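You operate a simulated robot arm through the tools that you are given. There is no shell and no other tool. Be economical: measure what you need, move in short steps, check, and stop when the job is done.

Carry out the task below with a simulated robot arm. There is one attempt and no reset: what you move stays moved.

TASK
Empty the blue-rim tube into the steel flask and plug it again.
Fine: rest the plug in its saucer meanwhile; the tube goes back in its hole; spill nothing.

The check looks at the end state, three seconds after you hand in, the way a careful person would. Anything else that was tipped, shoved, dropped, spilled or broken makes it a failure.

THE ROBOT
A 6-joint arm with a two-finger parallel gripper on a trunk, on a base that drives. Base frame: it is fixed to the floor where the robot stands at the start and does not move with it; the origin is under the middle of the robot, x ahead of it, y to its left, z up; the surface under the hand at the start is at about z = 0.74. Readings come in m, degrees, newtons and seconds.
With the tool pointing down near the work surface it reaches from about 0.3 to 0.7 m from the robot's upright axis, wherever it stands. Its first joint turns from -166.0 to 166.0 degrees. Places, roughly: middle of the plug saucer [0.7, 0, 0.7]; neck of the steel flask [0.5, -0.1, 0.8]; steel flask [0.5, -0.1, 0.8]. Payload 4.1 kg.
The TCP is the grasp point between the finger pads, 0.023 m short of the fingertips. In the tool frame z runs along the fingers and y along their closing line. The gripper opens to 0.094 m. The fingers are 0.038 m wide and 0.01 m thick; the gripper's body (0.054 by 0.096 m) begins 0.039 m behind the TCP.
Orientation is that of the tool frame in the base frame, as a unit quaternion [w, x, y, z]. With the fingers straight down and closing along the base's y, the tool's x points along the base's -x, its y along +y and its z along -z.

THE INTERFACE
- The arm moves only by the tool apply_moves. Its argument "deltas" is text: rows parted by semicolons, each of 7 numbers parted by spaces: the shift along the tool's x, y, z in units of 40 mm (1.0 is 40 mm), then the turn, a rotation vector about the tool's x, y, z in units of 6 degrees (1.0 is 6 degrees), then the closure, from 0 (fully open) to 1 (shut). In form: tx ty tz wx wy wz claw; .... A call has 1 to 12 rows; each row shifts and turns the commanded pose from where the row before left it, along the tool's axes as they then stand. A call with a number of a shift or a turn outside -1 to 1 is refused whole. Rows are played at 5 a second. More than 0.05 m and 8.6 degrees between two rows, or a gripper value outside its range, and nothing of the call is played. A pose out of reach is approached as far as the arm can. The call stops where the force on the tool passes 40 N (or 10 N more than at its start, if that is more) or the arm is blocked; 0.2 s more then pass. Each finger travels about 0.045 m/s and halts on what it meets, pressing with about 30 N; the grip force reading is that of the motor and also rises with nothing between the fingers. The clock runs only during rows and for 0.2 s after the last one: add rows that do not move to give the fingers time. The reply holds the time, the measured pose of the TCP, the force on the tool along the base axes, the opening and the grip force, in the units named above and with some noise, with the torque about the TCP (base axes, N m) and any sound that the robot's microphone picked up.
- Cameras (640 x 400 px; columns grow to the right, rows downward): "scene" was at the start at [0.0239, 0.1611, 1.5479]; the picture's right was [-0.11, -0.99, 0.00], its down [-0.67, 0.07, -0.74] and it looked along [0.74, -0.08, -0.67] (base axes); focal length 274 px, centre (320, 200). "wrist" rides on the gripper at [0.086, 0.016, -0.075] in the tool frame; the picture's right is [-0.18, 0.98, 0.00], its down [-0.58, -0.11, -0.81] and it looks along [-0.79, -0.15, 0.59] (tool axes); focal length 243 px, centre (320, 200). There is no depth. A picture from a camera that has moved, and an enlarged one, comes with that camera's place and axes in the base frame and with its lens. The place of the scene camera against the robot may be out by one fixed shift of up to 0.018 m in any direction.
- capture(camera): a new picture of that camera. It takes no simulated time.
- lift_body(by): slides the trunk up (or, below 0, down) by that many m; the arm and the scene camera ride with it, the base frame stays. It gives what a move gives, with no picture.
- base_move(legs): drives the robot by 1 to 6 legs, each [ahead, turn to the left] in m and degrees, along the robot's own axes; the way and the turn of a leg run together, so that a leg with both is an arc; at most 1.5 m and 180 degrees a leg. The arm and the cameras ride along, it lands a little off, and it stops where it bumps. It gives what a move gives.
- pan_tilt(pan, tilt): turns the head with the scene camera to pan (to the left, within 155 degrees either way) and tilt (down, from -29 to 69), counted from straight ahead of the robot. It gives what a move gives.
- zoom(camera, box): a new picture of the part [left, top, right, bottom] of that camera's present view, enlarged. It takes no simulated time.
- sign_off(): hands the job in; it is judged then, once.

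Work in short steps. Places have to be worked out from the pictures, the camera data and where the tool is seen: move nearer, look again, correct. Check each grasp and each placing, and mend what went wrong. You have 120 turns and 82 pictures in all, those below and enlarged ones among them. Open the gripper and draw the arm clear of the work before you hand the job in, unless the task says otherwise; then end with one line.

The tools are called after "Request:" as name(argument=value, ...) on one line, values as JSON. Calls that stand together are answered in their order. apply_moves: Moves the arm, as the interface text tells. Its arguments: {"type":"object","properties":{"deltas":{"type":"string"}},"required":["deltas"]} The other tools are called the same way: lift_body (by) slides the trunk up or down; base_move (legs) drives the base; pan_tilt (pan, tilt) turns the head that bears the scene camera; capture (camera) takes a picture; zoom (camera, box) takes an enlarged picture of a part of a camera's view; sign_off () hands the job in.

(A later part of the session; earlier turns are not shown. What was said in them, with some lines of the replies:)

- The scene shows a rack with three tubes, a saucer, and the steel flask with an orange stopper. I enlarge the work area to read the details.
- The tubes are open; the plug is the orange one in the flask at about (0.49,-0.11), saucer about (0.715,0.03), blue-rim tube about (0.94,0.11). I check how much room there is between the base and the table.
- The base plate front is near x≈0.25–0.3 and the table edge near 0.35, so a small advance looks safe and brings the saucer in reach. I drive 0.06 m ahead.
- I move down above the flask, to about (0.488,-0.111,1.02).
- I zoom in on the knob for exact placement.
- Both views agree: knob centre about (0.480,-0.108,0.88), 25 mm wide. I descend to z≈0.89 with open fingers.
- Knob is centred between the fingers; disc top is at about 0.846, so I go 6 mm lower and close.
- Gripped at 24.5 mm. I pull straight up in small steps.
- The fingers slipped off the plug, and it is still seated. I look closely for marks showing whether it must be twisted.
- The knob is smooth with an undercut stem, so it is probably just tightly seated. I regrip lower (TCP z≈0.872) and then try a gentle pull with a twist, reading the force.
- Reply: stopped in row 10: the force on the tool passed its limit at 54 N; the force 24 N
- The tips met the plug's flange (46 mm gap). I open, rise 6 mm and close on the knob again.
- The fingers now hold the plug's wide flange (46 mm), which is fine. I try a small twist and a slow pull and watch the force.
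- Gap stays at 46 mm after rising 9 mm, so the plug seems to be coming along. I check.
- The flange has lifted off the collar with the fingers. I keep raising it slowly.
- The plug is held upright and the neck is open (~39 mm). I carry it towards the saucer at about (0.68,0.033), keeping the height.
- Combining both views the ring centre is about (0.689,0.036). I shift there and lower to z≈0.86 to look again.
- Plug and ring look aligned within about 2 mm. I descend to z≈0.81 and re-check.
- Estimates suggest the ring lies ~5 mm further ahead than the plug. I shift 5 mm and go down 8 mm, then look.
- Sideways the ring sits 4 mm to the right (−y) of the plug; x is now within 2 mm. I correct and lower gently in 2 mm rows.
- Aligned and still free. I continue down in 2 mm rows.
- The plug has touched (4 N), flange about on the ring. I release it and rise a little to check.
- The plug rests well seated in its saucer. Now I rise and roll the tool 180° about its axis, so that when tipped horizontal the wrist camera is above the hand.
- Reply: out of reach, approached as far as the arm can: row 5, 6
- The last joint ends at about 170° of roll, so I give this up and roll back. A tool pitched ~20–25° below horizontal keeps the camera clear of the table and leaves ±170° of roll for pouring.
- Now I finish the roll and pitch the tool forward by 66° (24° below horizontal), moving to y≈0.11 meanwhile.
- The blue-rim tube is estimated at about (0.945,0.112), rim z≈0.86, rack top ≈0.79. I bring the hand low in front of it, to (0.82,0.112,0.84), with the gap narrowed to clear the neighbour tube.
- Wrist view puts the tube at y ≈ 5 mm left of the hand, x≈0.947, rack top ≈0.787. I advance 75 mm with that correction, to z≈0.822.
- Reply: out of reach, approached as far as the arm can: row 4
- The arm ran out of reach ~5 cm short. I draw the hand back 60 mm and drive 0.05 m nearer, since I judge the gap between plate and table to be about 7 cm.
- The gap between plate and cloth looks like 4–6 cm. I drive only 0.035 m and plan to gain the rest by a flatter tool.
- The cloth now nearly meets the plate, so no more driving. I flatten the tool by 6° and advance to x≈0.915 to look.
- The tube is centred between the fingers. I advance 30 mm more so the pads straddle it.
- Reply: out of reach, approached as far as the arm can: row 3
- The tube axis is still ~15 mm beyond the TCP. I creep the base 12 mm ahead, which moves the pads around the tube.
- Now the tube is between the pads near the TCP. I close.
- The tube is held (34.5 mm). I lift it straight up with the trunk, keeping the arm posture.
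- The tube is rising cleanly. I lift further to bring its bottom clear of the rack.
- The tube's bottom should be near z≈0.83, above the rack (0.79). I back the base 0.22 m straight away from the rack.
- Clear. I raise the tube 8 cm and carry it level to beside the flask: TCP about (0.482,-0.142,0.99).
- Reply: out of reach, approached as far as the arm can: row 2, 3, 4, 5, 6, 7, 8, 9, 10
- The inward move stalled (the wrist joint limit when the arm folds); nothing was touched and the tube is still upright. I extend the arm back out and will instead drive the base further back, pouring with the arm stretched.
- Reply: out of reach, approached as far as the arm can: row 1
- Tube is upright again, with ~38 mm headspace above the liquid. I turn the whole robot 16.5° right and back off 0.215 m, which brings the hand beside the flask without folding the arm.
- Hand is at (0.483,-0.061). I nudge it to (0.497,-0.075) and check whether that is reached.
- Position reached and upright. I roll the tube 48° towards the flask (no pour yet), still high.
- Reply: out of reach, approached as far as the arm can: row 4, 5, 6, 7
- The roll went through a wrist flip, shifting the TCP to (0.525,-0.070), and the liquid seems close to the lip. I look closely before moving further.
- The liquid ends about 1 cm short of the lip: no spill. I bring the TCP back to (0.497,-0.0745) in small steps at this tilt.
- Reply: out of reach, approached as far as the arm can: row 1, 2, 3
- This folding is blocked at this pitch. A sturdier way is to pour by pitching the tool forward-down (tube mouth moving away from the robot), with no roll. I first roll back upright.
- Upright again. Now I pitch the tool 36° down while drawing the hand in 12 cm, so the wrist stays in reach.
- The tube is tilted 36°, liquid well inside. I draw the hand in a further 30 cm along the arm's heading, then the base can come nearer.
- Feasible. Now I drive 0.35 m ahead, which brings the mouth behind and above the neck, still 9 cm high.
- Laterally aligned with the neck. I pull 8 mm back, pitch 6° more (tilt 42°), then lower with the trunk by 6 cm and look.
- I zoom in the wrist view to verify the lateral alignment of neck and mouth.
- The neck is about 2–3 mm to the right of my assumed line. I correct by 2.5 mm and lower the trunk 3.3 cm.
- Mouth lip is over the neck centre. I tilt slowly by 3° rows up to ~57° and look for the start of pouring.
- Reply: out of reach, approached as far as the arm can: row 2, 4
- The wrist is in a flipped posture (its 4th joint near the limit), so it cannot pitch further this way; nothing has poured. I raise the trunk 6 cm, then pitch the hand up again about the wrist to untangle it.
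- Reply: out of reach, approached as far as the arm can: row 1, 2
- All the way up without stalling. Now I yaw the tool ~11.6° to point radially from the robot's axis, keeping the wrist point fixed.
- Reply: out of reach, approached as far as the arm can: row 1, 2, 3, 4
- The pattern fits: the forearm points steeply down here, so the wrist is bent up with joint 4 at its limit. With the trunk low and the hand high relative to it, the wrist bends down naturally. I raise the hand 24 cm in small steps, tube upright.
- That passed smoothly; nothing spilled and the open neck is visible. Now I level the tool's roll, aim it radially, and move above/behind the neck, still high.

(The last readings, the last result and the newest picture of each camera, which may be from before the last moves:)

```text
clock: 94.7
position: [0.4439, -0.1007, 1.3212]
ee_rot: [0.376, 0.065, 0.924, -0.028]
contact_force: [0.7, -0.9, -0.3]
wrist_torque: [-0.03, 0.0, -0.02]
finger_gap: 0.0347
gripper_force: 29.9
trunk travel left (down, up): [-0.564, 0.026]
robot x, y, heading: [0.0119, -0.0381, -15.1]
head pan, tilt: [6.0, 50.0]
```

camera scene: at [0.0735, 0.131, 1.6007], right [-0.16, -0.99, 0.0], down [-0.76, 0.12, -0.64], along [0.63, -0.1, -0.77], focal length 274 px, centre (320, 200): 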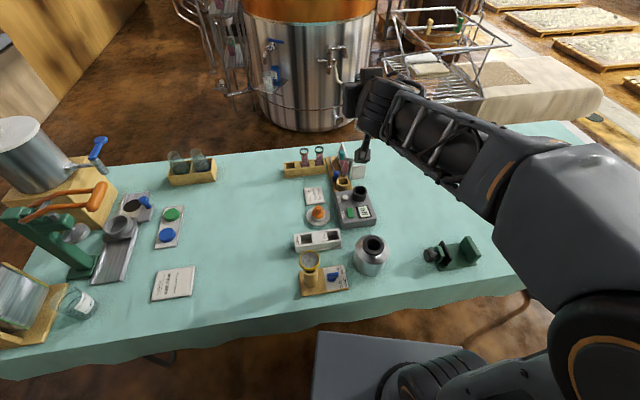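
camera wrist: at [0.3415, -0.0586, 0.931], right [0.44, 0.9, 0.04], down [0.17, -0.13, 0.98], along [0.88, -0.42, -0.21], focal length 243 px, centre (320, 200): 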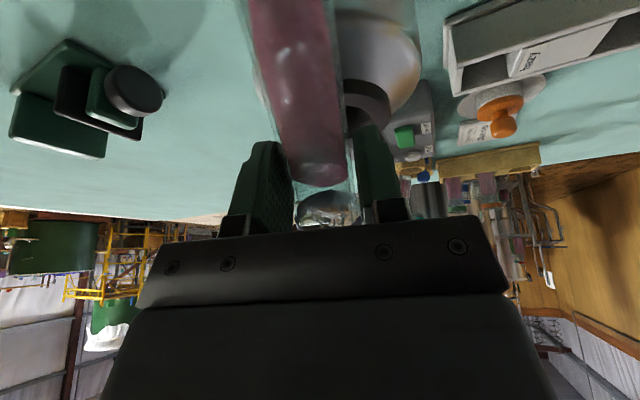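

No stalls now: tool 46° down, tube tilted 28°. I lower the trunk by 0.33 m so the mouth comes to z≈1.02 above the neck.

Request:
lift_body(by=-0.33)

Request:
capture(camera="wrist")

```text
clock: 97.9
position: [0.4435, -0.1014, 0.9909]
ee_rot: [0.377, 0.065, 0.924, -0.028]
contact_force: [-0.2, 1.0, -0.7]
wrist_torque: [0.0, -0.06, 0.03]
finger_gap: 0.0345
gripper_force: 29.8
trunk travel left (down, up): [-0.234, 0.356]
robot x, y, heading: [0.0105, -0.0376, -15.3]
head pan, tilt: [6.0, 50.0]
```

```text
17 pictures are left
camera wrist: at [0.3326, -0.0697, 0.9813], right [0.27, 0.95, 0.13], down [-0.16, -0.08, 0.98], along [0.95, -0.29, 0.13], focal length 243 px, centre (320, 200)
```

wrist: 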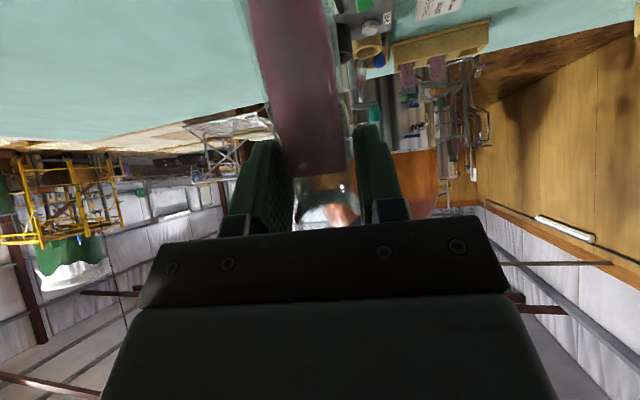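

Next I pitch to tilt ≈45° and lower 6 cm, then check alignment.

Request:
apply_moves(deltas="0 0 0 0 1 0 0.8; 0 0 0 0 1 0 0.8; 0 0 0 0 0.8 0 0.8; 0 0 0 0 0 0 0.8")

Request:
lift_body(by=-0.06)

Request:
zoom(camera="wrist", box=[200, 0, 440, 240])

Request:
capture(camera="scene")

```text
clock: 98.9
position: [0.4436, -0.1013, 0.9906]
ee_rot: [0.237, 0.069, 0.969, -0.019]
contact_force: [0.3, 0.2, -1.0]
wrist_torque: [-0.01, -0.02, 0.0]
finger_gap: 0.0346
gripper_force: 29.8
trunk travel left (down, up): [-0.234, 0.356]
robot x, y, heading: [0.0077, -0.0372, -15.1]
head pan, tilt: [6.0, 50.0]
```

```text
clock: 99.9
position: [0.4436, -0.1023, 0.9302]
ee_rot: [0.239, 0.069, 0.968, -0.018]
contact_force: [0.1, 0.1, -0.3]
wrist_torque: [0.0, -0.03, 0.0]
finger_gap: 0.0345
gripper_force: 30.3
trunk travel left (down, up): [-0.174, 0.416]
robot x, y, heading: [0.0097, -0.0369, -15.1]
head pan, tilt: [6.0, 50.0]
```

```text
1.67 times, centred on (320, 120) of wrist
camera zoom: at [0.336, -0.0702, 0.9547], right [0.3, 0.95, 0.08], down [0.12, -0.13, 0.98], along [0.95, -0.29, -0.16], focal length 404 px, centre (320, 333)
```

zoom: 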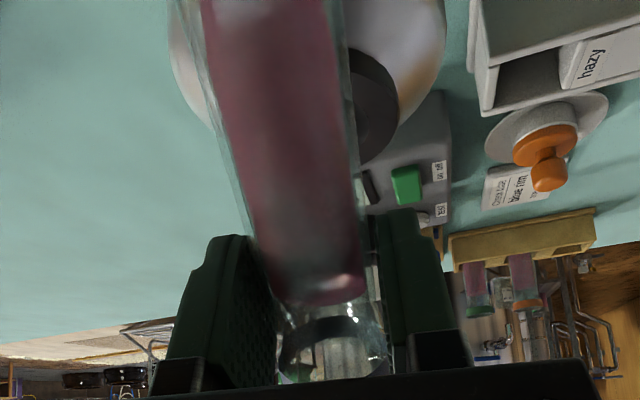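

```text
15 pictures are left
camera scene: at [0.0735, 0.1309, 1.2107], right [-0.16, -0.99, 0.0], down [-0.76, 0.12, -0.64], along [0.63, -0.1, -0.77], focal length 274 px, centre (320, 200)
```

scene: 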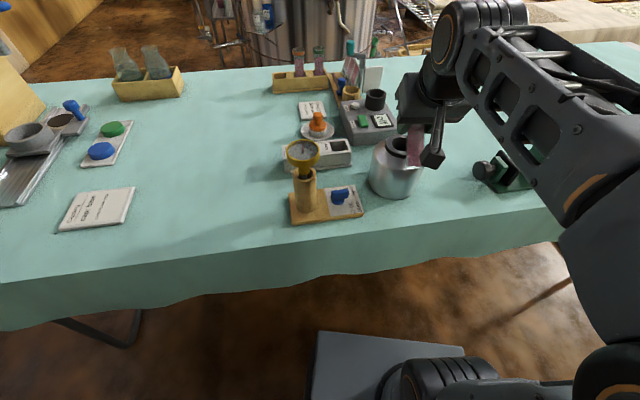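

Now alignment matches within ~1 mm. I lower the last 3 cm and tilt on to ~56°.

Request:
lift_body(by=-0.03)

Request:
apply_moves(deltas="0 0 0 0 0.5 0 0.8; 0 0 0 0 0.5 0 0.8; 0 0 0 0 0.5 0 0.8; 0 0 0 0 0.5 0 0.8; 0 0 0 0 0 0 0.8; 0 0 0 0 0 0 0.8")

Request:
zoom(camera="scene", box=[350, 90, 460, 210])

```text
clock: 100.7
position: [0.4453, -0.1013, 0.9006]
ee_rot: [0.238, 0.07, 0.969, -0.019]
contact_force: [-0.2, -0.4, 0.1]
wrist_torque: [0.01, -0.07, 0.0]
finger_gap: 0.0344
gripper_force: 30.1
trunk travel left (down, up): [-0.144, 0.446]
robot x, y, heading: [0.013, -0.0342, -15.5]
head pan, tilt: [6.0, 50.0]
```

```text
clock: 102.1
position: [0.4447, -0.1016, 0.9009]
ee_rot: [0.135, 0.07, 0.988, -0.012]
contact_force: [-0.4, -0.1, -0.3]
wrist_torque: [0.0, -0.01, -0.02]
finger_gap: 0.0349
gripper_force: 30.2
trunk travel left (down, up): [-0.144, 0.446]
robot x, y, heading: [0.0073, -0.0384, -15.3]
head pan, tilt: [6.0, 50.0]
```

```text
3.33 times, centred on (405, 150) of scene
camera zoom: at [0.0735, 0.1309, 1.1808], right [-0.16, -0.99, 0.0], down [-0.76, 0.12, -0.64], along [0.63, -0.1, -0.77], focal length 915 px, centre (37, 367)
```

zoom: 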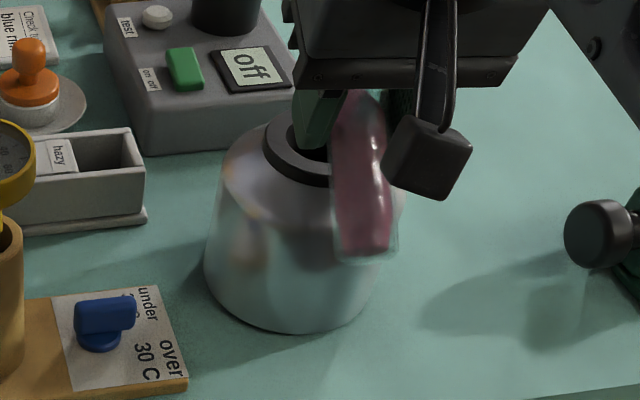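

Tube and neck show the same small image bias, so they are aligned; tilt ≈57°. I tilt on slowly at 1.5° per row.

Request:
apply_moves(deltas="0 0 0 0 0.25 0 0.8; 0 0 0 0 0.25 0 0.8; 0 0 0 0 0.25 0 0.8; 0 0 0 0 0.25 0 0.8; 0 0 0 0 0.25 0 0.8; 0 0 0 0 0.25 0 0.8; 0 0 0 0 0 0 0.8; 0 0 0 0 0 0 0.8")

Request:
zoom(camera="scene", box=[350, 90, 460, 210])

```text
clock: 103.9
position: [0.4448, -0.1021, 0.9002]
ee_rot: [0.058, 0.071, 0.996, -0.005]
contact_force: [-0.5, 0.3, -0.3]
wrist_torque: [0.01, -0.01, -0.01]
finger_gap: 0.0347
gripper_force: 29.9
trunk travel left (down, up): [-0.144, 0.446]
robot x, y, heading: [0.0109, -0.0374, -15.1]
head pan, tilt: [6.0, 50.0]
```

```text
3.33 times, centred on (405, 150) of scene
camera zoom: at [0.0735, 0.1309, 1.1808], right [-0.16, -0.99, 0.0], down [-0.76, 0.12, -0.64], along [0.63, -0.1, -0.77], focal length 915 px, centre (37, 367)
```

zoom: 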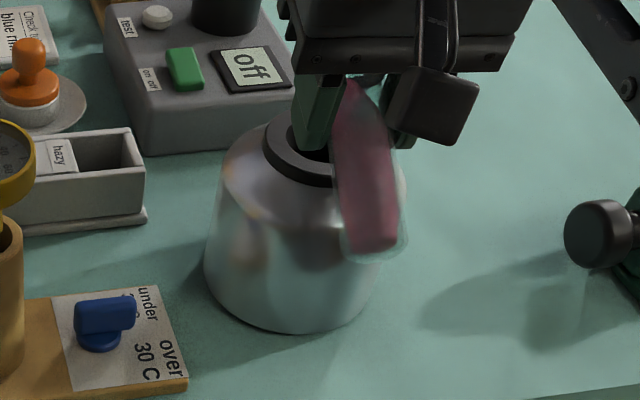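

No spill, pouring is about to start. I continue slowly to ~84°.

Request:
apply_moves(deltas="0 0 0 0 0.25 0 0.8; 0 0 0 0 0.25 0 0.8; 0 0 0 0 0.25 0 0.8; 0 0 0 0 0 0 0.8; 0 0 0 0 0.25 0 0.8; 0 0 0 0 0.25 0 0.8; 0 0 0 0 0 0 0.8; 0 0 0 0 0.25 0 0.8; 0 0 0 0 0.25 0 0.8; 0 0 0 0 0 0 0.8; 0 0 0 0 0 0 0.8")

Request:
zoom(camera="scene", box=[350, 90, 460, 210])

```text
clock: 106.3
position: [0.4448, -0.1016, 0.9011]
ee_rot: [-0.034, 0.071, 0.997, 0.001]
contact_force: [0.9, -0.1, -0.8]
wrist_torque: [0.02, -0.02, -0.01]
finger_gap: 0.0345
gripper_force: 30.2
trunk travel left (down, up): [-0.144, 0.446]
robot x, y, heading: [0.0097, -0.0344, -15.3]
head pan, tilt: [6.0, 50.0]
```

```text
3.33 times, centred on (405, 150) of scene
camera zoom: at [0.0735, 0.1309, 1.1808], right [-0.16, -0.99, 0.0], down [-0.76, 0.12, -0.64], along [0.63, -0.1, -0.77], focal length 915 px, centre (37, 367)
```

zoom: 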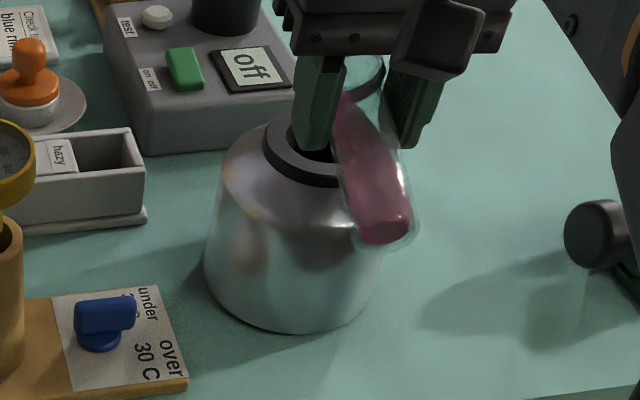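

Mouth and neck remain consistent in view and nothing is spilled. I keep tilting slowly past 90°.

Request:
apply_moves(deltas="0 0 0 0 0.25 0 0.8; 0 0 0 0 0.25 0 0.8; 0 0 0 0 0 0 0.8; 0 0 0 0 0.25 0 0.8; 0 0 0 0 0.25 0 0.8; 0 0 0 0 0 0 0.8; 0 0 0 0 0.25 0 0.8; 0 0 0 0 0.25 0 0.8; 0 0 0 0 0 0 0.8; 0 0 0 0 0.25 0 0.8; 0 0 0 0 0.25 0 0.8; 0 0 0 0 0 0 0.8")

Request:
zoom(camera="scene", box=[350, 90, 460, 210])

```text
clock: 108.9
position: [0.4447, -0.1009, 0.9008]
ee_rot: [-0.138, 0.071, 0.988, 0.008]
contact_force: [0.3, -0.8, -0.4]
wrist_torque: [0.0, 0.0, 0.0]
finger_gap: 0.0342
gripper_force: 29.8
trunk travel left (down, up): [-0.144, 0.446]
robot x, y, heading: [0.0094, -0.0374, -15.2]
head pan, tilt: [6.0, 50.0]
```

```text
3.33 times, centred on (405, 150) of scene
camera zoom: at [0.0735, 0.1309, 1.1808], right [-0.16, -0.99, 0.0], down [-0.76, 0.12, -0.64], along [0.63, -0.1, -0.77], focal length 915 px, centre (37, 367)
```

zoom: 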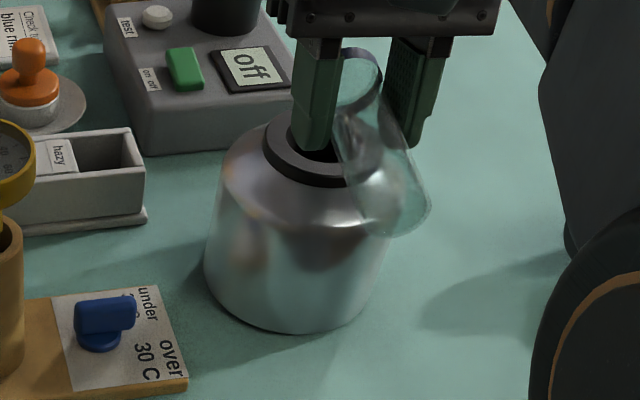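

The tube looks empty. I tilt 12° more to drain the last drops, hold, and then tilt back slowly.

Request:
apply_moves(deltas="-0.06 0 -0.017 0 0.5 0 0.8; -0.06 0 -0.017 0 0.5 0 0.8; 0 0 0 0 0.5 0 0.8; 0 0 0 0 0.5 0 0.8; 0 0 0 0 0 0 0.8; 0 0 0 0 0 0 0.8; 0 0 0 0 0 0 0.8; 0 0 0 0 0 0 0.8; 0 0 0 0 0 0 0.8; 0 0 0 0 0 0 0.8")

Request:
apply_moves(deltas="0 0 0 0 -0.7 0 0.8; 0 0 0 0 -0.7 0 0.8; 0 0 0 0 -0.7 0 0.8; 0 0 0 0 -0.7 0 0.8; 0 0 0 0 -0.7 0 0.8; 0 0 0 0 -0.7 0 0.8; 0 0 0 0 -0.7 0 0.8; 0 0 0 0 -0.7 0 0.8; 0 0 0 0 -0.7 0 0.8; 0 0 0 0 -0.7 0 0.8; 0 0 0 0 -0.7 0 0.8; 0 0 0 0 0 0 0.8")

Request:
zoom(camera="scene", box=[340, 80, 470, 210])

```text
clock: 111.1
position: [0.4361, -0.1021, 0.8709]
ee_rot: [-0.239, 0.069, 0.969, 0.015]
contact_force: [0.0, 0.1, 29.9]
wrist_torque: [-0.01, -0.59, -0.09]
finger_gap: 0.0341
gripper_force: 29.9
out of reach, approached as far as the arm can: row 3, 4
trunk travel left (down, up): [-0.144, 0.446]
robot x, y, heading: [0.0107, -0.0361, -15.4]
head pan, tilt: [6.0, 50.0]
```

```text
clock: 112.3
position: [0.4313, -0.1017, 0.8726]
ee_rot: [-0.066, 0.072, 0.995, 0.003]
contact_force: [-17.7, 1.5, 14.4]
wrist_torque: [-0.01, 0.28, -0.06]
finger_gap: 0.0339
gripper_force: 30.0
trunk travel left (down, up): [-0.144, 0.446]
robot x, y, heading: [0.0093, -0.0373, -15.7]
head pan, tilt: [6.0, 50.0]
stopped in row 6: the force on the tool passed its limit at 41 N (the readings are from after the stop); the commanded pose is now the measured one
```

```text
3.08 times, centred on (405, 145) of scene
camera zoom: at [0.0707, 0.1312, 1.1808], right [-0.16, -0.99, 0.0], down [-0.75, 0.12, -0.64], along [0.64, -0.1, -0.76], focal length 844 px, centre (58, 369)
```

zoom: 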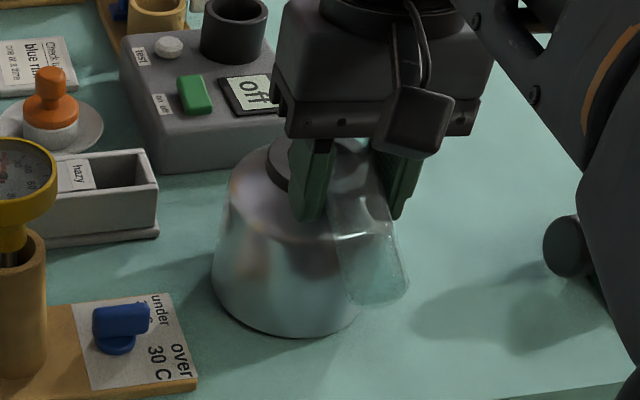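

The arm sagged at its reach limit and the fingers touched the flask collar. I lift straight up with the trunk at once and check everything.

Request:
lift_body(by=0.1)

Request:
zoom(camera="scene", box=[290, 100, 490, 250])

```text
clock: 113.6
position: [0.434, -0.101, 0.9709]
ee_rot: [-0.066, 0.072, 0.995, 0.003]
contact_force: [0.4, 0.6, -0.9]
wrist_torque: [-0.03, -0.03, -0.01]
finger_gap: 0.034
gripper_force: 29.7
trunk travel left (down, up): [-0.244, 0.346]
robot x, y, heading: [0.0111, -0.0357, -15.3]
head pan, tilt: [6.0, 50.0]
```

```text
2.67 times, centred on (390, 175) of scene
camera zoom: at [0.0733, 0.131, 1.2807], right [-0.16, -0.99, 0.0], down [-0.76, 0.12, -0.64], along [0.63, -0.1, -0.77], focal length 732 px, centre (133, 267)
```

zoom: 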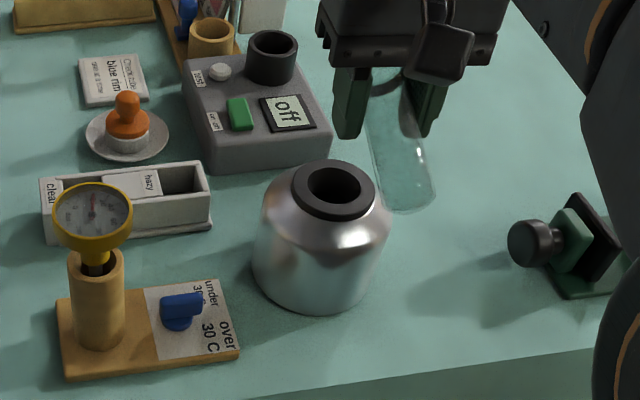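

The flask stands where it was (neck ≈(0.483,-0.105)), the tube is empty and I see no spill. I raise the trunk by 0.34 m and take the base back to a straight heading on the rack's line.

Request:
lift_body(by=0.343)

Request:
base_move(legs=[[-0.15, 0], [0, 15.3]])

```text
clock: 117.0
position: [0.4356, -0.1011, 1.313]
ee_rot: [-0.066, 0.072, 0.995, 0.002]
contact_force: [-0.4, 0.0, -0.3]
wrist_torque: [-0.01, -0.01, -0.01]
finger_gap: 0.0341
gripper_force: 30.1
trunk travel left (down, up): [-0.587, 0.003]
robot x, y, heading: [0.0081, -0.034, -15.5]
head pan, tilt: [6.0, 50.0]
```

```text
clock: 119.3
position: [0.2915, 0.0553, 1.3145]
ee_rot: [-0.065, -0.062, 0.996, -0.006]
contact_force: [-0.2, -0.2, -0.3]
wrist_torque: [0.0, 0.0, -0.01]
finger_gap: 0.0337
gripper_force: 30.0
trunk travel left (down, up): [-0.587, 0.003]
robot x, y, heading: [-0.1363, 0.0085, 0.3]
head pan, tilt: [6.0, 50.0]
```

Heading is straight. I drive 0.194 m ahead, square the tool to straight-down facing forward, and go to (0.695,0.02,1.20), the pose that worked before.

Request:
base_move(legs=[[0.194, 0]])

Request:
apply_moves(deltas="0 0 0 -0.077 0 0.586 0.8; 0 0 0 -0.077 0 0.586 0.8; 0 0 0 0 -0.65 0 0.8; 0 0 0 0 -0.6 0 0.8; -0.75 -0.125 0.393 0 0 0 0.8; -0.75 -0.125 0.393 0 0 0 0.8; -0.75 -0.125 0.393 0 0 0 0.8; -0.75 -0.125 0.393 0 0 0 0.8; -0.75 -0.125 0.393 0 0 0 0.8; -0.75 -0.125 0.393 0 0 0 0.8; -0.75 -0.125 0.393 0 0 0 0.8; 0 0 0 0 0 0 0.8")

```text
clock: 120.8
position: [0.4843, 0.055, 1.3139]
ee_rot: [-0.067, -0.064, 0.996, -0.006]
contact_force: [0.7, -0.1, -0.8]
wrist_torque: [0.01, 0.03, 0.01]
finger_gap: 0.034
gripper_force: 29.7
trunk travel left (down, up): [-0.587, 0.003]
robot x, y, heading: [0.0564, 0.0037, 0.0]
head pan, tilt: [6.0, 50.0]
```

```text
clock: 123.4
position: [0.6941, 0.02, 1.2049]
ee_rot: [0.0, -0.002, 1.0, -0.002]
contact_force: [-0.5, 0.1, -0.1]
wrist_torque: [0.0, 0.0, 0.02]
finger_gap: 0.0338
gripper_force: 30.2
trunk travel left (down, up): [-0.587, 0.003]
robot x, y, heading: [0.0558, 0.0041, -0.1]
head pan, tilt: [6.0, 50.0]
```

Exactly the earlier pose. I repeat the pitch-up that worked before (11 rows), moving to y≈0.11.

Request:
apply_moves(deltas="0 0.206 0 0 -1 0 0.8; 0 0.206 0 0 -1 0 0.8; 0 0.206 0 0 -1 0 0.8; 0 0.206 0 0 -1 0 0.8; 0 0.206 0 0 -1 0 0.8; 0 0.206 0 0 -1 0 0.8; 0 0.206 0 0 -1 0 0.8; 0 0.206 0 0 -1 0 0.8; 0 0.206 0 0 -1 0 0.8; 0 0.206 0 0 -1 0 0.8; 0 0.206 0 0 -1 0 0.8; 0 0 0 0 0 0 0.8")

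Request:
apply_moves(deltas="0 0 0 0 -1 0 0.8; 0 0 0 0 0 0 0.8")

Request:
capture(camera="wrist")

```text
clock: 126.0
position: [0.6933, 0.1064, 1.2017]
ee_rot: [0.527, 0.0, 0.85, -0.007]
contact_force: [-0.9, 0.7, 0.2]
wrist_torque: [0.01, -0.03, 0.02]
finger_gap: 0.0337
gripper_force: 29.8
out of reach, approached as far as the arm can: row 11
trunk travel left (down, up): [-0.587, 0.003]
robot x, y, heading: [0.0613, 0.0049, -0.0]
head pan, tilt: [6.0, 50.0]
```

```text
clock: 126.6
position: [0.6933, 0.1055, 1.2015]
ee_rot: [0.587, -0.002, 0.809, -0.001]
contact_force: [-0.1, -0.3, -0.9]
wrist_torque: [0.02, 0.0, 0.01]
finger_gap: 0.0339
gripper_force: 29.8
trunk travel left (down, up): [-0.587, 0.003]
robot x, y, heading: [0.0549, -0.0005, 0.2]
head pan, tilt: [6.0, 50.0]
```

```text
8 pictures are left
camera wrist: at [0.5951, 0.1209, 1.1405], right [0.05, 0.98, 0.17], down [-0.59, -0.11, 0.8], along [0.81, -0.14, 0.57], focal length 243 px, centre (320, 200)
```

wrist: 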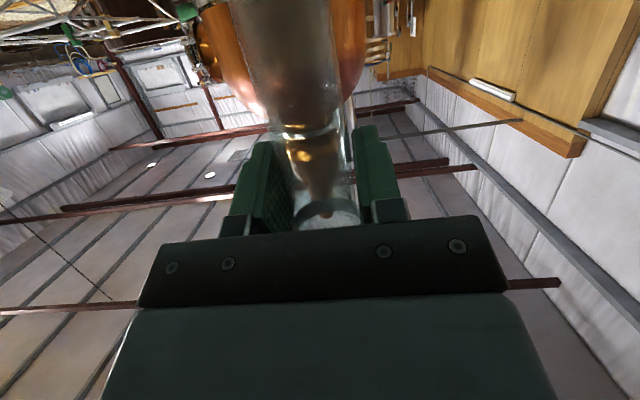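

I have 8 pictures left. I use one enlarged view to measure whether the tube has rotated in the grip.

Request:
zoom(camera="wrist", box=[200, 0, 440, 240])

```text
1.67 times, centred on (320, 120) of wrist
camera zoom: at [0.5951, 0.1209, 1.1405], right [0.05, 0.98, 0.17], down [-0.59, -0.11, 0.8], along [0.81, -0.14, 0.57], focal length 404 px, centre (320, 333)
```

zoom: 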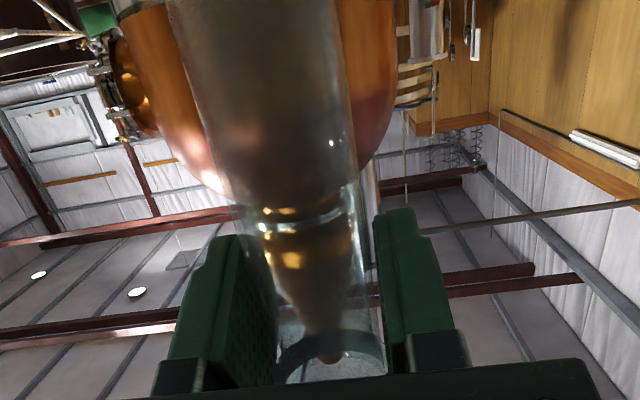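

The tube is still within ~2–3° of its original seat in the grip, so I proceed. I bring it to (0.83,0.1125,0.93) in front of the rack.

Request:
apply_moves(deltas="0.598 0.02 0.592 0 0 0 0.8; 0.598 0.02 0.592 0 0 0 0.8; 0.598 0.02 0.592 0 0 0 0.8; 0.598 0.02 0.592 0 0 0 0.8; 0.598 0.02 0.592 0 0 0 0.8; 0.598 0.02 0.592 0 0 0 0.8; 0.598 0.02 0.592 0 0 0 0.8; 0.598 0.02 0.592 0 0 0 0.8; 0.598 0.02 0.592 0 0 0 0.8; 0 0 0 0 0 0 0.8")

Request:
base_move(legs=[[0.046, 0]])

```text
clock: 128.8
position: [0.8271, 0.1161, 0.928]
ee_rot: [0.587, -0.002, 0.809, -0.001]
contact_force: [0.1, 0.5, 0.2]
wrist_torque: [-0.01, 0.0, -0.02]
finger_gap: 0.0338
gripper_force: 30.0
trunk travel left (down, up): [-0.587, 0.003]
robot x, y, heading: [0.0577, 0.0028, 0.3]
head pan, tilt: [6.0, 50.0]
```

```text
clock: 129.8
position: [0.8732, 0.1159, 0.9284]
ee_rot: [0.587, -0.001, 0.809, -0.002]
contact_force: [-0.6, 0.3, -1.0]
wrist_torque: [0.0, 0.02, 0.02]
finger_gap: 0.0341
gripper_force: 30.0
trunk travel left (down, up): [-0.587, 0.003]
robot x, y, heading: [0.103, 0.0044, -0.0]
head pan, tilt: [6.0, 50.0]
```

Now I advance to the spot above the hole: (0.948,0.1128,0.916).

Request:
apply_moves(deltas="-0.057 -0.015 0.375 0 0 0 0.8; -0.057 -0.015 0.375 0 0 0 0.8; -0.057 -0.015 0.375 0 0 0 0.8; -0.057 -0.015 0.375 0 0 0 0.8; -0.057 -0.015 0.375 0 0 0 0.8; 0 0 0 0 0 0 0.8")

```text
clock: 131.2
position: [0.9459, 0.1103, 0.9154]
ee_rot: [0.587, -0.003, 0.81, 0.0]
contact_force: [-0.3, 0.3, -1.0]
wrist_torque: [0.0, 0.03, -0.04]
finger_gap: 0.0338
gripper_force: 30.0
trunk travel left (down, up): [-0.587, 0.003]
robot x, y, heading: [0.1018, 0.0043, -0.1]
head pan, tilt: [6.0, 50.0]
```

I nudge +2 mm/+3 mm to match the recorded grasp position and lower 4 cm with the trunk, then look.

Request:
apply_moves(deltas="-0.015 0.075 0.048 0 0 0 0.8; 0 0 0 0 0 0 0.8")

Request:
lift_body(by=-0.04)

Request:
capture(camera="wrist")

```text
clock: 131.8
position: [0.9486, 0.1143, 0.9169]
ee_rot: [0.587, -0.002, 0.809, -0.001]
contact_force: [0.1, -0.7, -0.5]
wrist_torque: [0.0, 0.0, -0.01]
finger_gap: 0.0339
gripper_force: 30.0
trunk travel left (down, up): [-0.587, 0.003]
robot x, y, heading: [0.1088, 0.0067, 0.1]
head pan, tilt: [6.0, 50.0]
```

```text
clock: 132.6
position: [0.9483, 0.1133, 0.8759]
ee_rot: [0.588, -0.002, 0.809, -0.001]
contact_force: [-0.7, 0.2, -0.2]
wrist_torque: [-0.01, 0.02, -0.04]
finger_gap: 0.0338
gripper_force: 30.2
trunk travel left (down, up): [-0.547, 0.043]
robot x, y, heading: [0.1052, 0.0032, 0.2]
head pan, tilt: [6.0, 50.0]
```

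```text
6 pictures are left
camera wrist: at [0.8497, 0.1294, 0.8159], right [0.05, 0.98, 0.17], down [-0.59, -0.11, 0.8], along [0.81, -0.14, 0.57], focal length 243 px, centre (320, 200)
```

wrist: 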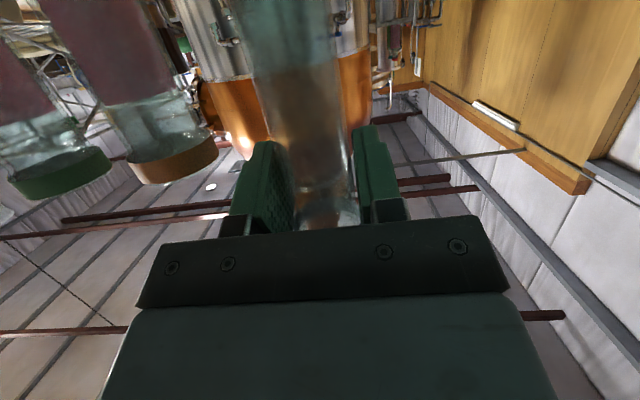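

No contact. I lower further in small steps and watch the force.

Request:
lift_body(by=-0.012)

Request:
lift_body(by=-0.01)

```text
clock: 133.2
position: [0.9486, 0.1138, 0.8654]
ee_rot: [0.587, -0.002, 0.81, -0.001]
contact_force: [0.4, 0.3, -0.4]
wrist_torque: [-0.03, 0.01, 0.0]
finger_gap: 0.0341
gripper_force: 30.4
trunk travel left (down, up): [-0.535, 0.055]
robot x, y, heading: [0.1, 0.0011, 0.2]
head pan, tilt: [6.0, 50.0]
```

```text
clock: 133.8
position: [0.9477, 0.1133, 0.8547]
ee_rot: [0.587, -0.002, 0.81, -0.001]
contact_force: [-0.6, 0.2, -0.7]
wrist_torque: [-0.02, -0.02, -0.01]
finger_gap: 0.0335
gripper_force: 29.9
trunk travel left (down, up): [-0.525, 0.065]
robot x, y, heading: [0.1058, 0.005, -0.0]
head pan, tilt: [6.0, 50.0]
```

The tube's bottom is below the rack top with no contact, so it is entering the hole. I continue.

Request:
lift_body(by=-0.012)

Request:
lift_body(by=-0.009)

```text
clock: 134.4
position: [0.9485, 0.1151, 0.8421]
ee_rot: [0.587, -0.002, 0.809, -0.001]
contact_force: [-0.1, -1.1, -0.6]
wrist_torque: [-0.03, 0.01, 0.0]
finger_gap: 0.0338
gripper_force: 30.1
trunk travel left (down, up): [-0.513, 0.077]
robot x, y, heading: [0.1041, 0.001, 0.1]
head pan, tilt: [6.0, 50.0]
```

```text
clock: 134.9
position: [0.9476, 0.1142, 0.8342]
ee_rot: [0.587, -0.003, 0.809, 0.0]
contact_force: [0.4, -0.7, -0.6]
wrist_torque: [0.01, 0.01, -0.01]
finger_gap: 0.0336
gripper_force: 30.0
trunk travel left (down, up): [-0.504, 0.086]
robot x, y, heading: [0.1017, 0.0036, -0.0]
head pan, tilt: [6.0, 50.0]
```

I lower the last 4–5 mm to the grasp height.

Request:
lift_body(by=-0.004)

Request:
capture(camera="wrist")

```text
clock: 135.5
position: [0.9486, 0.1149, 0.8295]
ee_rot: [0.587, -0.002, 0.809, -0.002]
contact_force: [-0.2, -0.4, -0.7]
wrist_torque: [0.02, -0.02, 0.0]
finger_gap: 0.0336
gripper_force: 30.0
trunk travel left (down, up): [-0.5, 0.09]
robot x, y, heading: [0.1033, 0.0027, 0.3]
head pan, tilt: [6.0, 50.0]
```

```text
5 pictures are left
camera wrist: at [0.8498, 0.1294, 0.7688], right [0.05, 0.98, 0.17], down [-0.59, -0.11, 0.8], along [0.81, -0.14, 0.57], focal length 243 px, centre (320, 200)
```

wrist: 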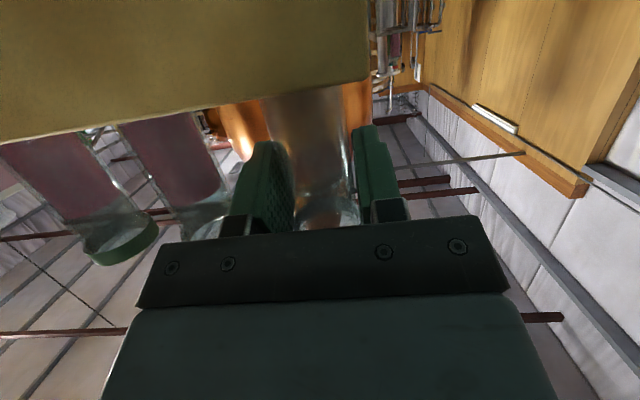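

It sits just as at the grasp. I open to the earlier gap and back straight out.

Request:
apply_moves(deltas="0 0 0.02 0 0 0 0.6; 0 0 0 0 0 0 0.5; 0 0 0 0 0 0 0.4; 0 0 0 0 0 0 0.4; 0.095 0 -0.3 0 0 0 0.4; 0.19 0 -0.6 0 0 0 0.4; 0.19 0 -0.6 0 0 0 0.4; 0.19 0 -0.6 0 0 0 0.4; 0.19 0 -0.6 0 0 0 0.4; 0 0 0 0 0 0 0.4")

Request:
capture(camera="wrist")

```text
clock: 137.7
position: [0.8341, 0.1142, 0.8275]
ee_rot: [0.587, -0.001, 0.81, -0.001]
contact_force: [-0.7, 0.5, -1.1]
wrist_torque: [0.06, 0.03, -0.01]
finger_gap: 0.0565
gripper_force: 0.0
trunk travel left (down, up): [-0.5, 0.09]
robot x, y, heading: [0.1047, 0.0026, 0.2]
head pan, tilt: [6.0, 50.0]
```

```text
4 pictures are left
camera wrist: at [0.7361, 0.1289, 0.7674], right [0.05, 0.98, 0.17], down [-0.59, -0.11, 0.8], along [0.81, -0.14, 0.57], focal length 243 px, centre (320, 200)
```

wrist: 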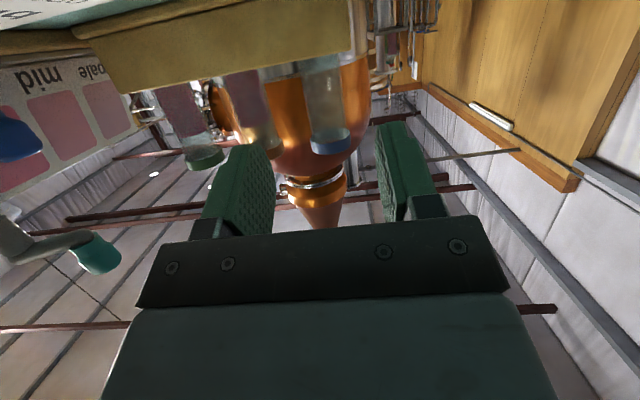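

The tube is upright back in its hole. I raise the hand and back the base 4.6 cm, then pitch the tool down again the way it came.

Request:
apply_moves(deltas="-0.69 0 -0.484 0 0 0 0.4; -0.69 0 -0.484 0 0 0 0.4; -0.69 0 -0.484 0 0 0 0.4; -0.69 0 -0.484 0 0 0 0.4; -0.69 0 -0.484 0 0 0 0.4; -0.69 0 -0.484 0 0 0 0.4; -0.69 0 -0.484 0 0 0 0.4; -0.69 0 -0.484 0 0 0 0.4; -0.69 0 -0.484 0 0 0 0.4; 0 0 0 0 0 0 0.4")

Request:
base_move(legs=[[-0.046, 0]])

Request:
apply_moves(deltas="0 0 0 0 1 0 0.3; 0 -0.17 0 0 1 0 0.3; 0 -0.17 0 0 1 0 0.3; 0 -0.17 0 0 1 0 0.3; 0 -0.17 0 0 1 0 0.3; 0 -0.17 0 0 1 0 0.3; 0 -0.17 0 0 1 0 0.3; 0 -0.17 0 0 1 0 0.3; 0 -0.17 0 0 1 0 0.3; 0 -0.17 0 0 1 0 0.3; 0 -0.17 0 0 1 0 0.3; 0 -0.17 0 0 1 0 0.3")

```text
clock: 139.9
position: [0.7442, 0.1147, 1.1189]
ee_rot: [0.587, -0.002, 0.809, -0.002]
contact_force: [-0.4, 0.4, 0.0]
wrist_torque: [0.02, 0.02, 0.03]
finger_gap: 0.0563
gripper_force: 0.1
trunk travel left (down, up): [-0.5, 0.09]
robot x, y, heading: [0.1013, -0.0003, 0.1]
head pan, tilt: [6.0, 50.0]
```

```text
clock: 140.8
position: [0.6973, 0.1129, 1.1205]
ee_rot: [0.587, -0.001, 0.81, -0.001]
contact_force: [-0.1, -0.2, -0.2]
wrist_torque: [0.01, -0.02, 0.0]
finger_gap: 0.0562
gripper_force: 0.0
trunk travel left (down, up): [-0.5, 0.09]
robot x, y, heading: [0.0597, 0.0037, 0.1]
head pan, tilt: [6.0, 50.0]
```

```text
clock: 143.4
position: [0.699, 0.0396, 1.1189]
ee_rot: [-0.002, 0.0, 1.0, -0.001]
contact_force: [-0.4, 0.1, -0.1]
wrist_torque: [-0.02, 0.04, 0.01]
finger_gap: 0.0656
gripper_force: 0.0
trunk travel left (down, up): [-0.5, 0.09]
robot x, y, heading: [0.0575, 0.0047, 0.1]
head pan, tilt: [6.0, 50.0]
```

Tool is straight down again, above the saucer. I descend to z≈0.87 at (0.6955,0.032).

Request:
apply_moves(deltas="0.0875 -0.19 0.889 0 0 0 0.3; 0 0 0.889 0 0 0 0.3; 0 0 0.889 0 0 0 0.3; 0 0 0.889 0 0 0 0.3; 0 0 0.889 0 0 0 0.3; 0 0 0.889 0 0 0 0.3; 0 0 0.889 0 0 0 0.3; 0 0 0 0 0 0 0.3")

Request:
capture(camera="wrist")

```text
clock: 145.2
position: [0.6932, 0.0302, 0.8719]
ee_rot: [0.0, -0.001, 1.0, -0.001]
contact_force: [0.2, 0.0, -0.9]
wrist_torque: [0.03, 0.01, -0.01]
finger_gap: 0.0657
gripper_force: 0.0
trunk travel left (down, up): [-0.5, 0.09]
robot x, y, heading: [0.0583, 0.0033, -0.1]
head pan, tilt: [6.0, 50.0]
```

```text
3 pictures are left
camera wrist: at [0.6055, 0.0452, 0.9449], right [0.18, 0.98, 0.0], down [0.58, -0.11, 0.81], along [0.79, -0.15, -0.59], focal length 243 px, centre (320, 200)
```

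wrist: 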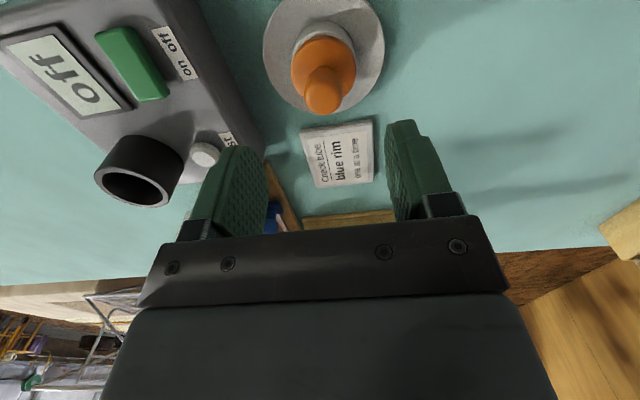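

The plug is where I left it. I shift +2 mm in x and y, descend to z≈0.785 and close on the flange.

Request:
apply_moves(deltas="-0.05 0.05 0.6 0 0 0 0.3; 0 0 0.6 0 0 0 0.3; 0 0 0.5 0 0 0 0.3; 0 0 0.3 0 0 0 0.3; 0 0 0.17 0 0 0 0.3; 0 0 0 0 0 0 0.3")

Request:
apply_moves(deltas="0 0 0 0 0 0 0.4; 0 0 0 0 0 0 0.5; 0 0 0 0 0 0 0.6; 0 0 0 0 0 0 0.8; 0 0 0 0 0 0 0.8; 0 0 0 0 0 0 0.8")

```text
clock: 146.6
position: [0.6957, 0.031, 0.7843]
ee_rot: [-0.002, -0.001, 1.0, -0.002]
contact_force: [-0.6, -0.8, -0.5]
wrist_torque: [0.0, -0.02, -0.02]
finger_gap: 0.0658
gripper_force: 0.0
trunk travel left (down, up): [-0.5, 0.09]
robot x, y, heading: [0.0576, 0.0052, 0.1]
head pan, tilt: [6.0, 50.0]
```

```text
clock: 148.0
position: [0.6953, 0.0318, 0.7841]
ee_rot: [-0.002, -0.001, 1.0, -0.001]
contact_force: [0.1, 3.4, 0.4]
wrist_torque: [0.19, -0.14, 0.03]
finger_gap: 0.0477
gripper_force: 30.5
trunk travel left (down, up): [-0.5, 0.09]
robot x, y, heading: [0.0585, 0.0039, -0.0]
head pan, tilt: [6.0, 50.0]
```

The gap of 47.7 mm (46.3 before) suggests the tips also pinch the saucer's ring. I open, rise 4 mm and close again.

Request:
apply_moves(deltas="0 0 0 0 0 0 0.4; 0 0 0 0 0 0 0.35; 0 0.03 -0.1 0 0 0 0.35; 0 0 0 0 0 0 0.45; 0 0 0 0 0 0 0.55; 0 0 0 0 0 0 0.8; 0 0 0 0 0 0 0.8; 0 0 0 0 0 0 0.8")

```text
clock: 149.8
position: [0.6958, 0.0331, 0.7893]
ee_rot: [-0.001, -0.001, 1.0, -0.002]
contact_force: [0.6, 0.0, -0.3]
wrist_torque: [-0.01, -0.04, 0.01]
finger_gap: 0.0464
gripper_force: 29.6
trunk travel left (down, up): [-0.5, 0.09]
robot x, y, heading: [0.0565, 0.0039, 0.1]
head pan, tilt: [6.0, 50.0]
```

Now 46.4 mm: the flange alone. I lift gently to z≈1.0.

Request:
apply_moves(deltas="0 0 -0.1 0 0 0 0.8; 0 0 -0.2 0 0 0 0.8; 0 0 -0.4 0 0 0 0.8; 0 0 -0.8 0 0 0 0.8; 0 0 -0.9 0 0 0 0.8; 0 0 -0.9 0 0 0 0.8; 0 0 -0.9 0 0 0 0.8; 0 0 -0.9 0 0 0 0.8; 0 0 0 0 0 0 0.8")

```text
clock: 151.8
position: [0.6974, 0.0344, 0.9907]
ee_rot: [-0.002, 0.0, 1.0, -0.002]
contact_force: [0.6, 0.3, -0.7]
wrist_torque: [0.04, -0.03, 0.02]
finger_gap: 0.0465
gripper_force: 30.0
trunk travel left (down, up): [-0.5, 0.09]
robot x, y, heading: [0.055, 0.005, -0.4]
head pan, tilt: [6.0, 50.0]
```

I carry it over the flask to (0.481,-0.106) and lower to z≈0.925 for a look.

Request:
apply_moves(deltas="0.768 -0.499 0 0 0 0 0.8; 0.768 -0.499 0 0 0 0 0.8; 0.768 -0.499 0 0 0 0 0.8; 0.768 -0.499 0 0 0 0 0.8; 0.768 -0.499 0 0 0 0 0.8; 0.768 -0.499 0 0 0 0 0.8; 0.768 -0.499 0 0 0 0 0.8; 0 0 0.8 0 0 0 0.8; 0 0 0.8 0 0 0 0.8; 0 0 0 0 0 0 0.8; 0 0 0 0 0 0 0.8")

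Request:
zoom(camera="wrist", box=[200, 0, 440, 240])

```text
clock: 154.2
position: [0.4799, -0.1079, 0.9312]
ee_rot: [-0.001, -0.001, 1.0, -0.001]
contact_force: [0.7, 0.7, -0.6]
wrist_torque: [0.03, -0.02, 0.01]
finger_gap: 0.0464
gripper_force: 30.7
trunk travel left (down, up): [-0.5, 0.09]
robot x, y, heading: [0.055, -0.0005, 0.2]
head pan, tilt: [6.0, 50.0]
```

```text
1.67 times, centred on (320, 120) of wrist
camera zoom: at [0.3927, -0.0919, 1.004], right [0.18, 0.98, 0.0], down [0.58, -0.11, 0.81], along [0.79, -0.15, -0.59], focal length 404 px, centre (320, 333)
```

zoom: 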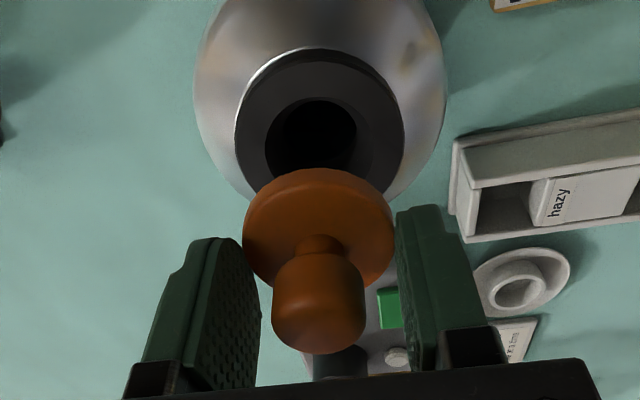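

Plug and neck are aligned within about 1 mm. I lower to z≈0.89, then in 2 mm rows.

Request:
apply_moves(deltas="0 0 0.4 0 0 0 0.8; 0 0 0.3 0 0 0 0.8; 0 0 0.2 0 0 0 0.8; 0 0 0.1 0 0 0 0.8; 0 0 0 0 0 0 0.8")

Request:
apply_moves(deltas="0 0 0.05 0 0 0 0.8; 0 0 0.05 0 0 0 0.8; 0 0 0.05 0 0 0 0.8; 0 0 0.05 0 0 0 0.8; 0 0 0 0 0 0 0.8")

```text
clock: 155.4
position: [0.4822, -0.1078, 0.8885]
ee_rot: [-0.001, 0.0, 1.0, -0.002]
contact_force: [-0.8, 0.5, -0.4]
wrist_torque: [-0.01, 0.0, -0.03]
finger_gap: 0.046
gripper_force: 30.4
trunk travel left (down, up): [-0.5, 0.09]
robot x, y, heading: [0.0587, 0.004, -0.1]
head pan, tilt: [6.0, 50.0]
```

```text
clock: 156.6
position: [0.4818, -0.1079, 0.8806]
ee_rot: [-0.001, -0.001, 1.0, -0.002]
contact_force: [-0.8, 0.0, -0.3]
wrist_torque: [0.01, 0.0, -0.02]
finger_gap: 0.0463
gripper_force: 29.9
trunk travel left (down, up): [-0.5, 0.09]
robot x, y, heading: [0.0561, 0.0046, -0.0]
head pan, tilt: [6.0, 50.0]
```

No contact yet at z=0.881. I go on down in 1.5 mm rows until it seats.

Request:
apply_moves(deltas="0 0 0.04 0 0 0 0.8; 0 0 0.04 0 0 0 0.8; 0 0 0.04 0 0 0 0.8; 0 0 0.04 0 0 0 0.8; 0 0 0 0 0 0 0.8")

```text
clock: 157.8
position: [0.4815, -0.1068, 0.8757]
ee_rot: [0.0, -0.001, 1.0, -0.003]
contact_force: [1.8, -0.9, 29.5]
wrist_torque: [0.46, 0.3, -0.05]
finger_gap: 0.0463
gripper_force: 29.6
trunk travel left (down, up): [-0.5, 0.09]
robot x, y, heading: [0.0546, 0.0068, 0.1]
head pan, tilt: [6.0, 50.0]
```

It is pressed in with ~30 N at z=0.876, close to the original grip height. I release, rise clear and look from the scene camera.

Request:
apply_moves(deltas="0 0 -0.02 0 0 0 0.5; 0 0 0 0 0 0 0.35; 0 0 0 0 0 0 0.3; 0 0 0 0 0 0 0.3; 0 0 -0.4 0 0 0 0.3; 0 0 -0.9 0 0 0 0.3; 0 0 -0.9 0 0 0 0.3; 0 0 -0.9 0 0 0 0.3; -0.5 0 -0.9 0 0 0 0.3; -0.9 0 -0.5 0 0 0 0.3; -0.9 0 -0.5 0 0 0 0.3; 0 0 0 0 0 0 0.3")

Request:
zoom(camera="scene", box=[290, 150, 470, 290])

```text
clock: 160.4
position: [0.5755, -0.1036, 1.0759]
ee_rot: [-0.002, 0.0, 1.0, -0.002]
contact_force: [0.2, 0.2, -0.1]
wrist_torque: [0.01, 0.0, -0.01]
finger_gap: 0.0657
gripper_force: 0.0
trunk travel left (down, up): [-0.5, 0.09]
robot x, y, heading: [0.0532, 0.0066, -0.0]
head pan, tilt: [6.0, 50.0]
```

```text
2.86 times, centred on (380, 220) of scene
camera zoom: at [0.0747, 0.182, 1.5368], right [0.1, -0.99, 0.0], down [-0.76, -0.08, -0.64], along [0.64, 0.07, -0.77], focal length 784 px, centre (149, 143)
```

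zoom: 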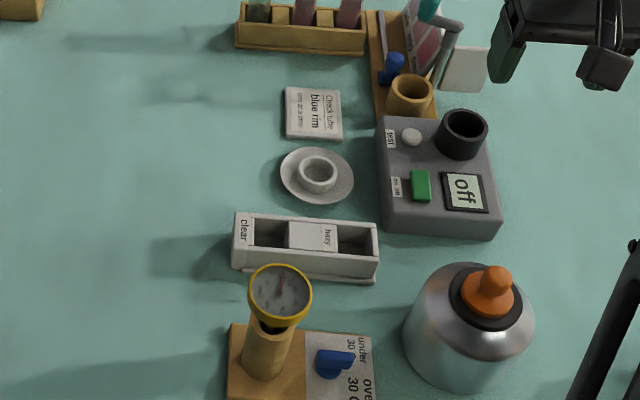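

The plug is in the neck, the saucer is empty and intact, and the tube stands in the rack. I draw the hand higher and use a last picture on the flask.

Request:
apply_moves(deltas="0 0 -0.9 0 0 0 0; 0 0 -0.9 0 0 0 0; 0 0 -0.9 0 0 0 0; 0 0 0 0 0 0 0")

Request:
zoom(camera="scene", box=[340, 120, 460, 300])

```text
clock: 161.4
position: [0.5754, -0.1071, 1.1836]
ee_rot: [-0.001, -0.002, 1.0, -0.002]
contact_force: [0.7, -0.8, -0.3]
wrist_torque: [-0.01, -0.01, -0.03]
finger_gap: 0.0939
gripper_force: 0.1
trunk travel left (down, up): [-0.5, 0.09]
robot x, y, heading: [0.0561, 0.0028, -0.1]
head pan, tilt: [6.0, 50.0]
```

```text
2.22 times, centred on (400, 210) of scene
camera zoom: at [0.0745, 0.1819, 1.5368], right [0.1, -0.99, 0.0], down [-0.76, -0.08, -0.64], along [0.64, 0.07, -0.77], focal length 610 px, centre (142, 178)
```

zoom: 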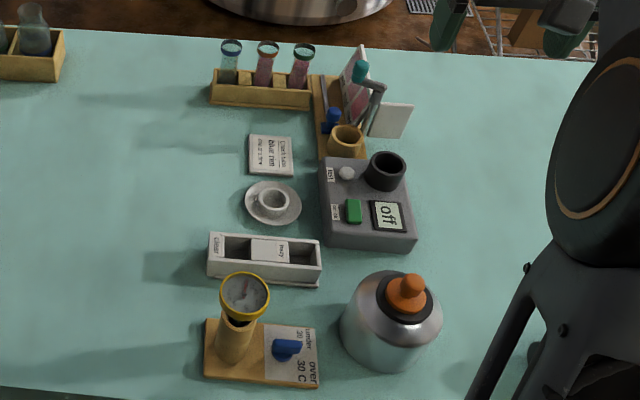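

The blue-rim tube is empty and upright in its hole. The flask is plugged, there are no spills in view, the gripper is open and the arm is clear, so I hand in.

Request:
sign_off()

```text
The job is handed in.
```

The blue-rim tube was emptied into the steel flask and put back in its hole. The plug rested in its saucer meanwhile and was pressed back into the flask with about 30 N. The fingers pressed briefly on the flask collar with about 40 N at the end of the pour, but the flask did not shift noticeably, and I saw no spill in the pictures.
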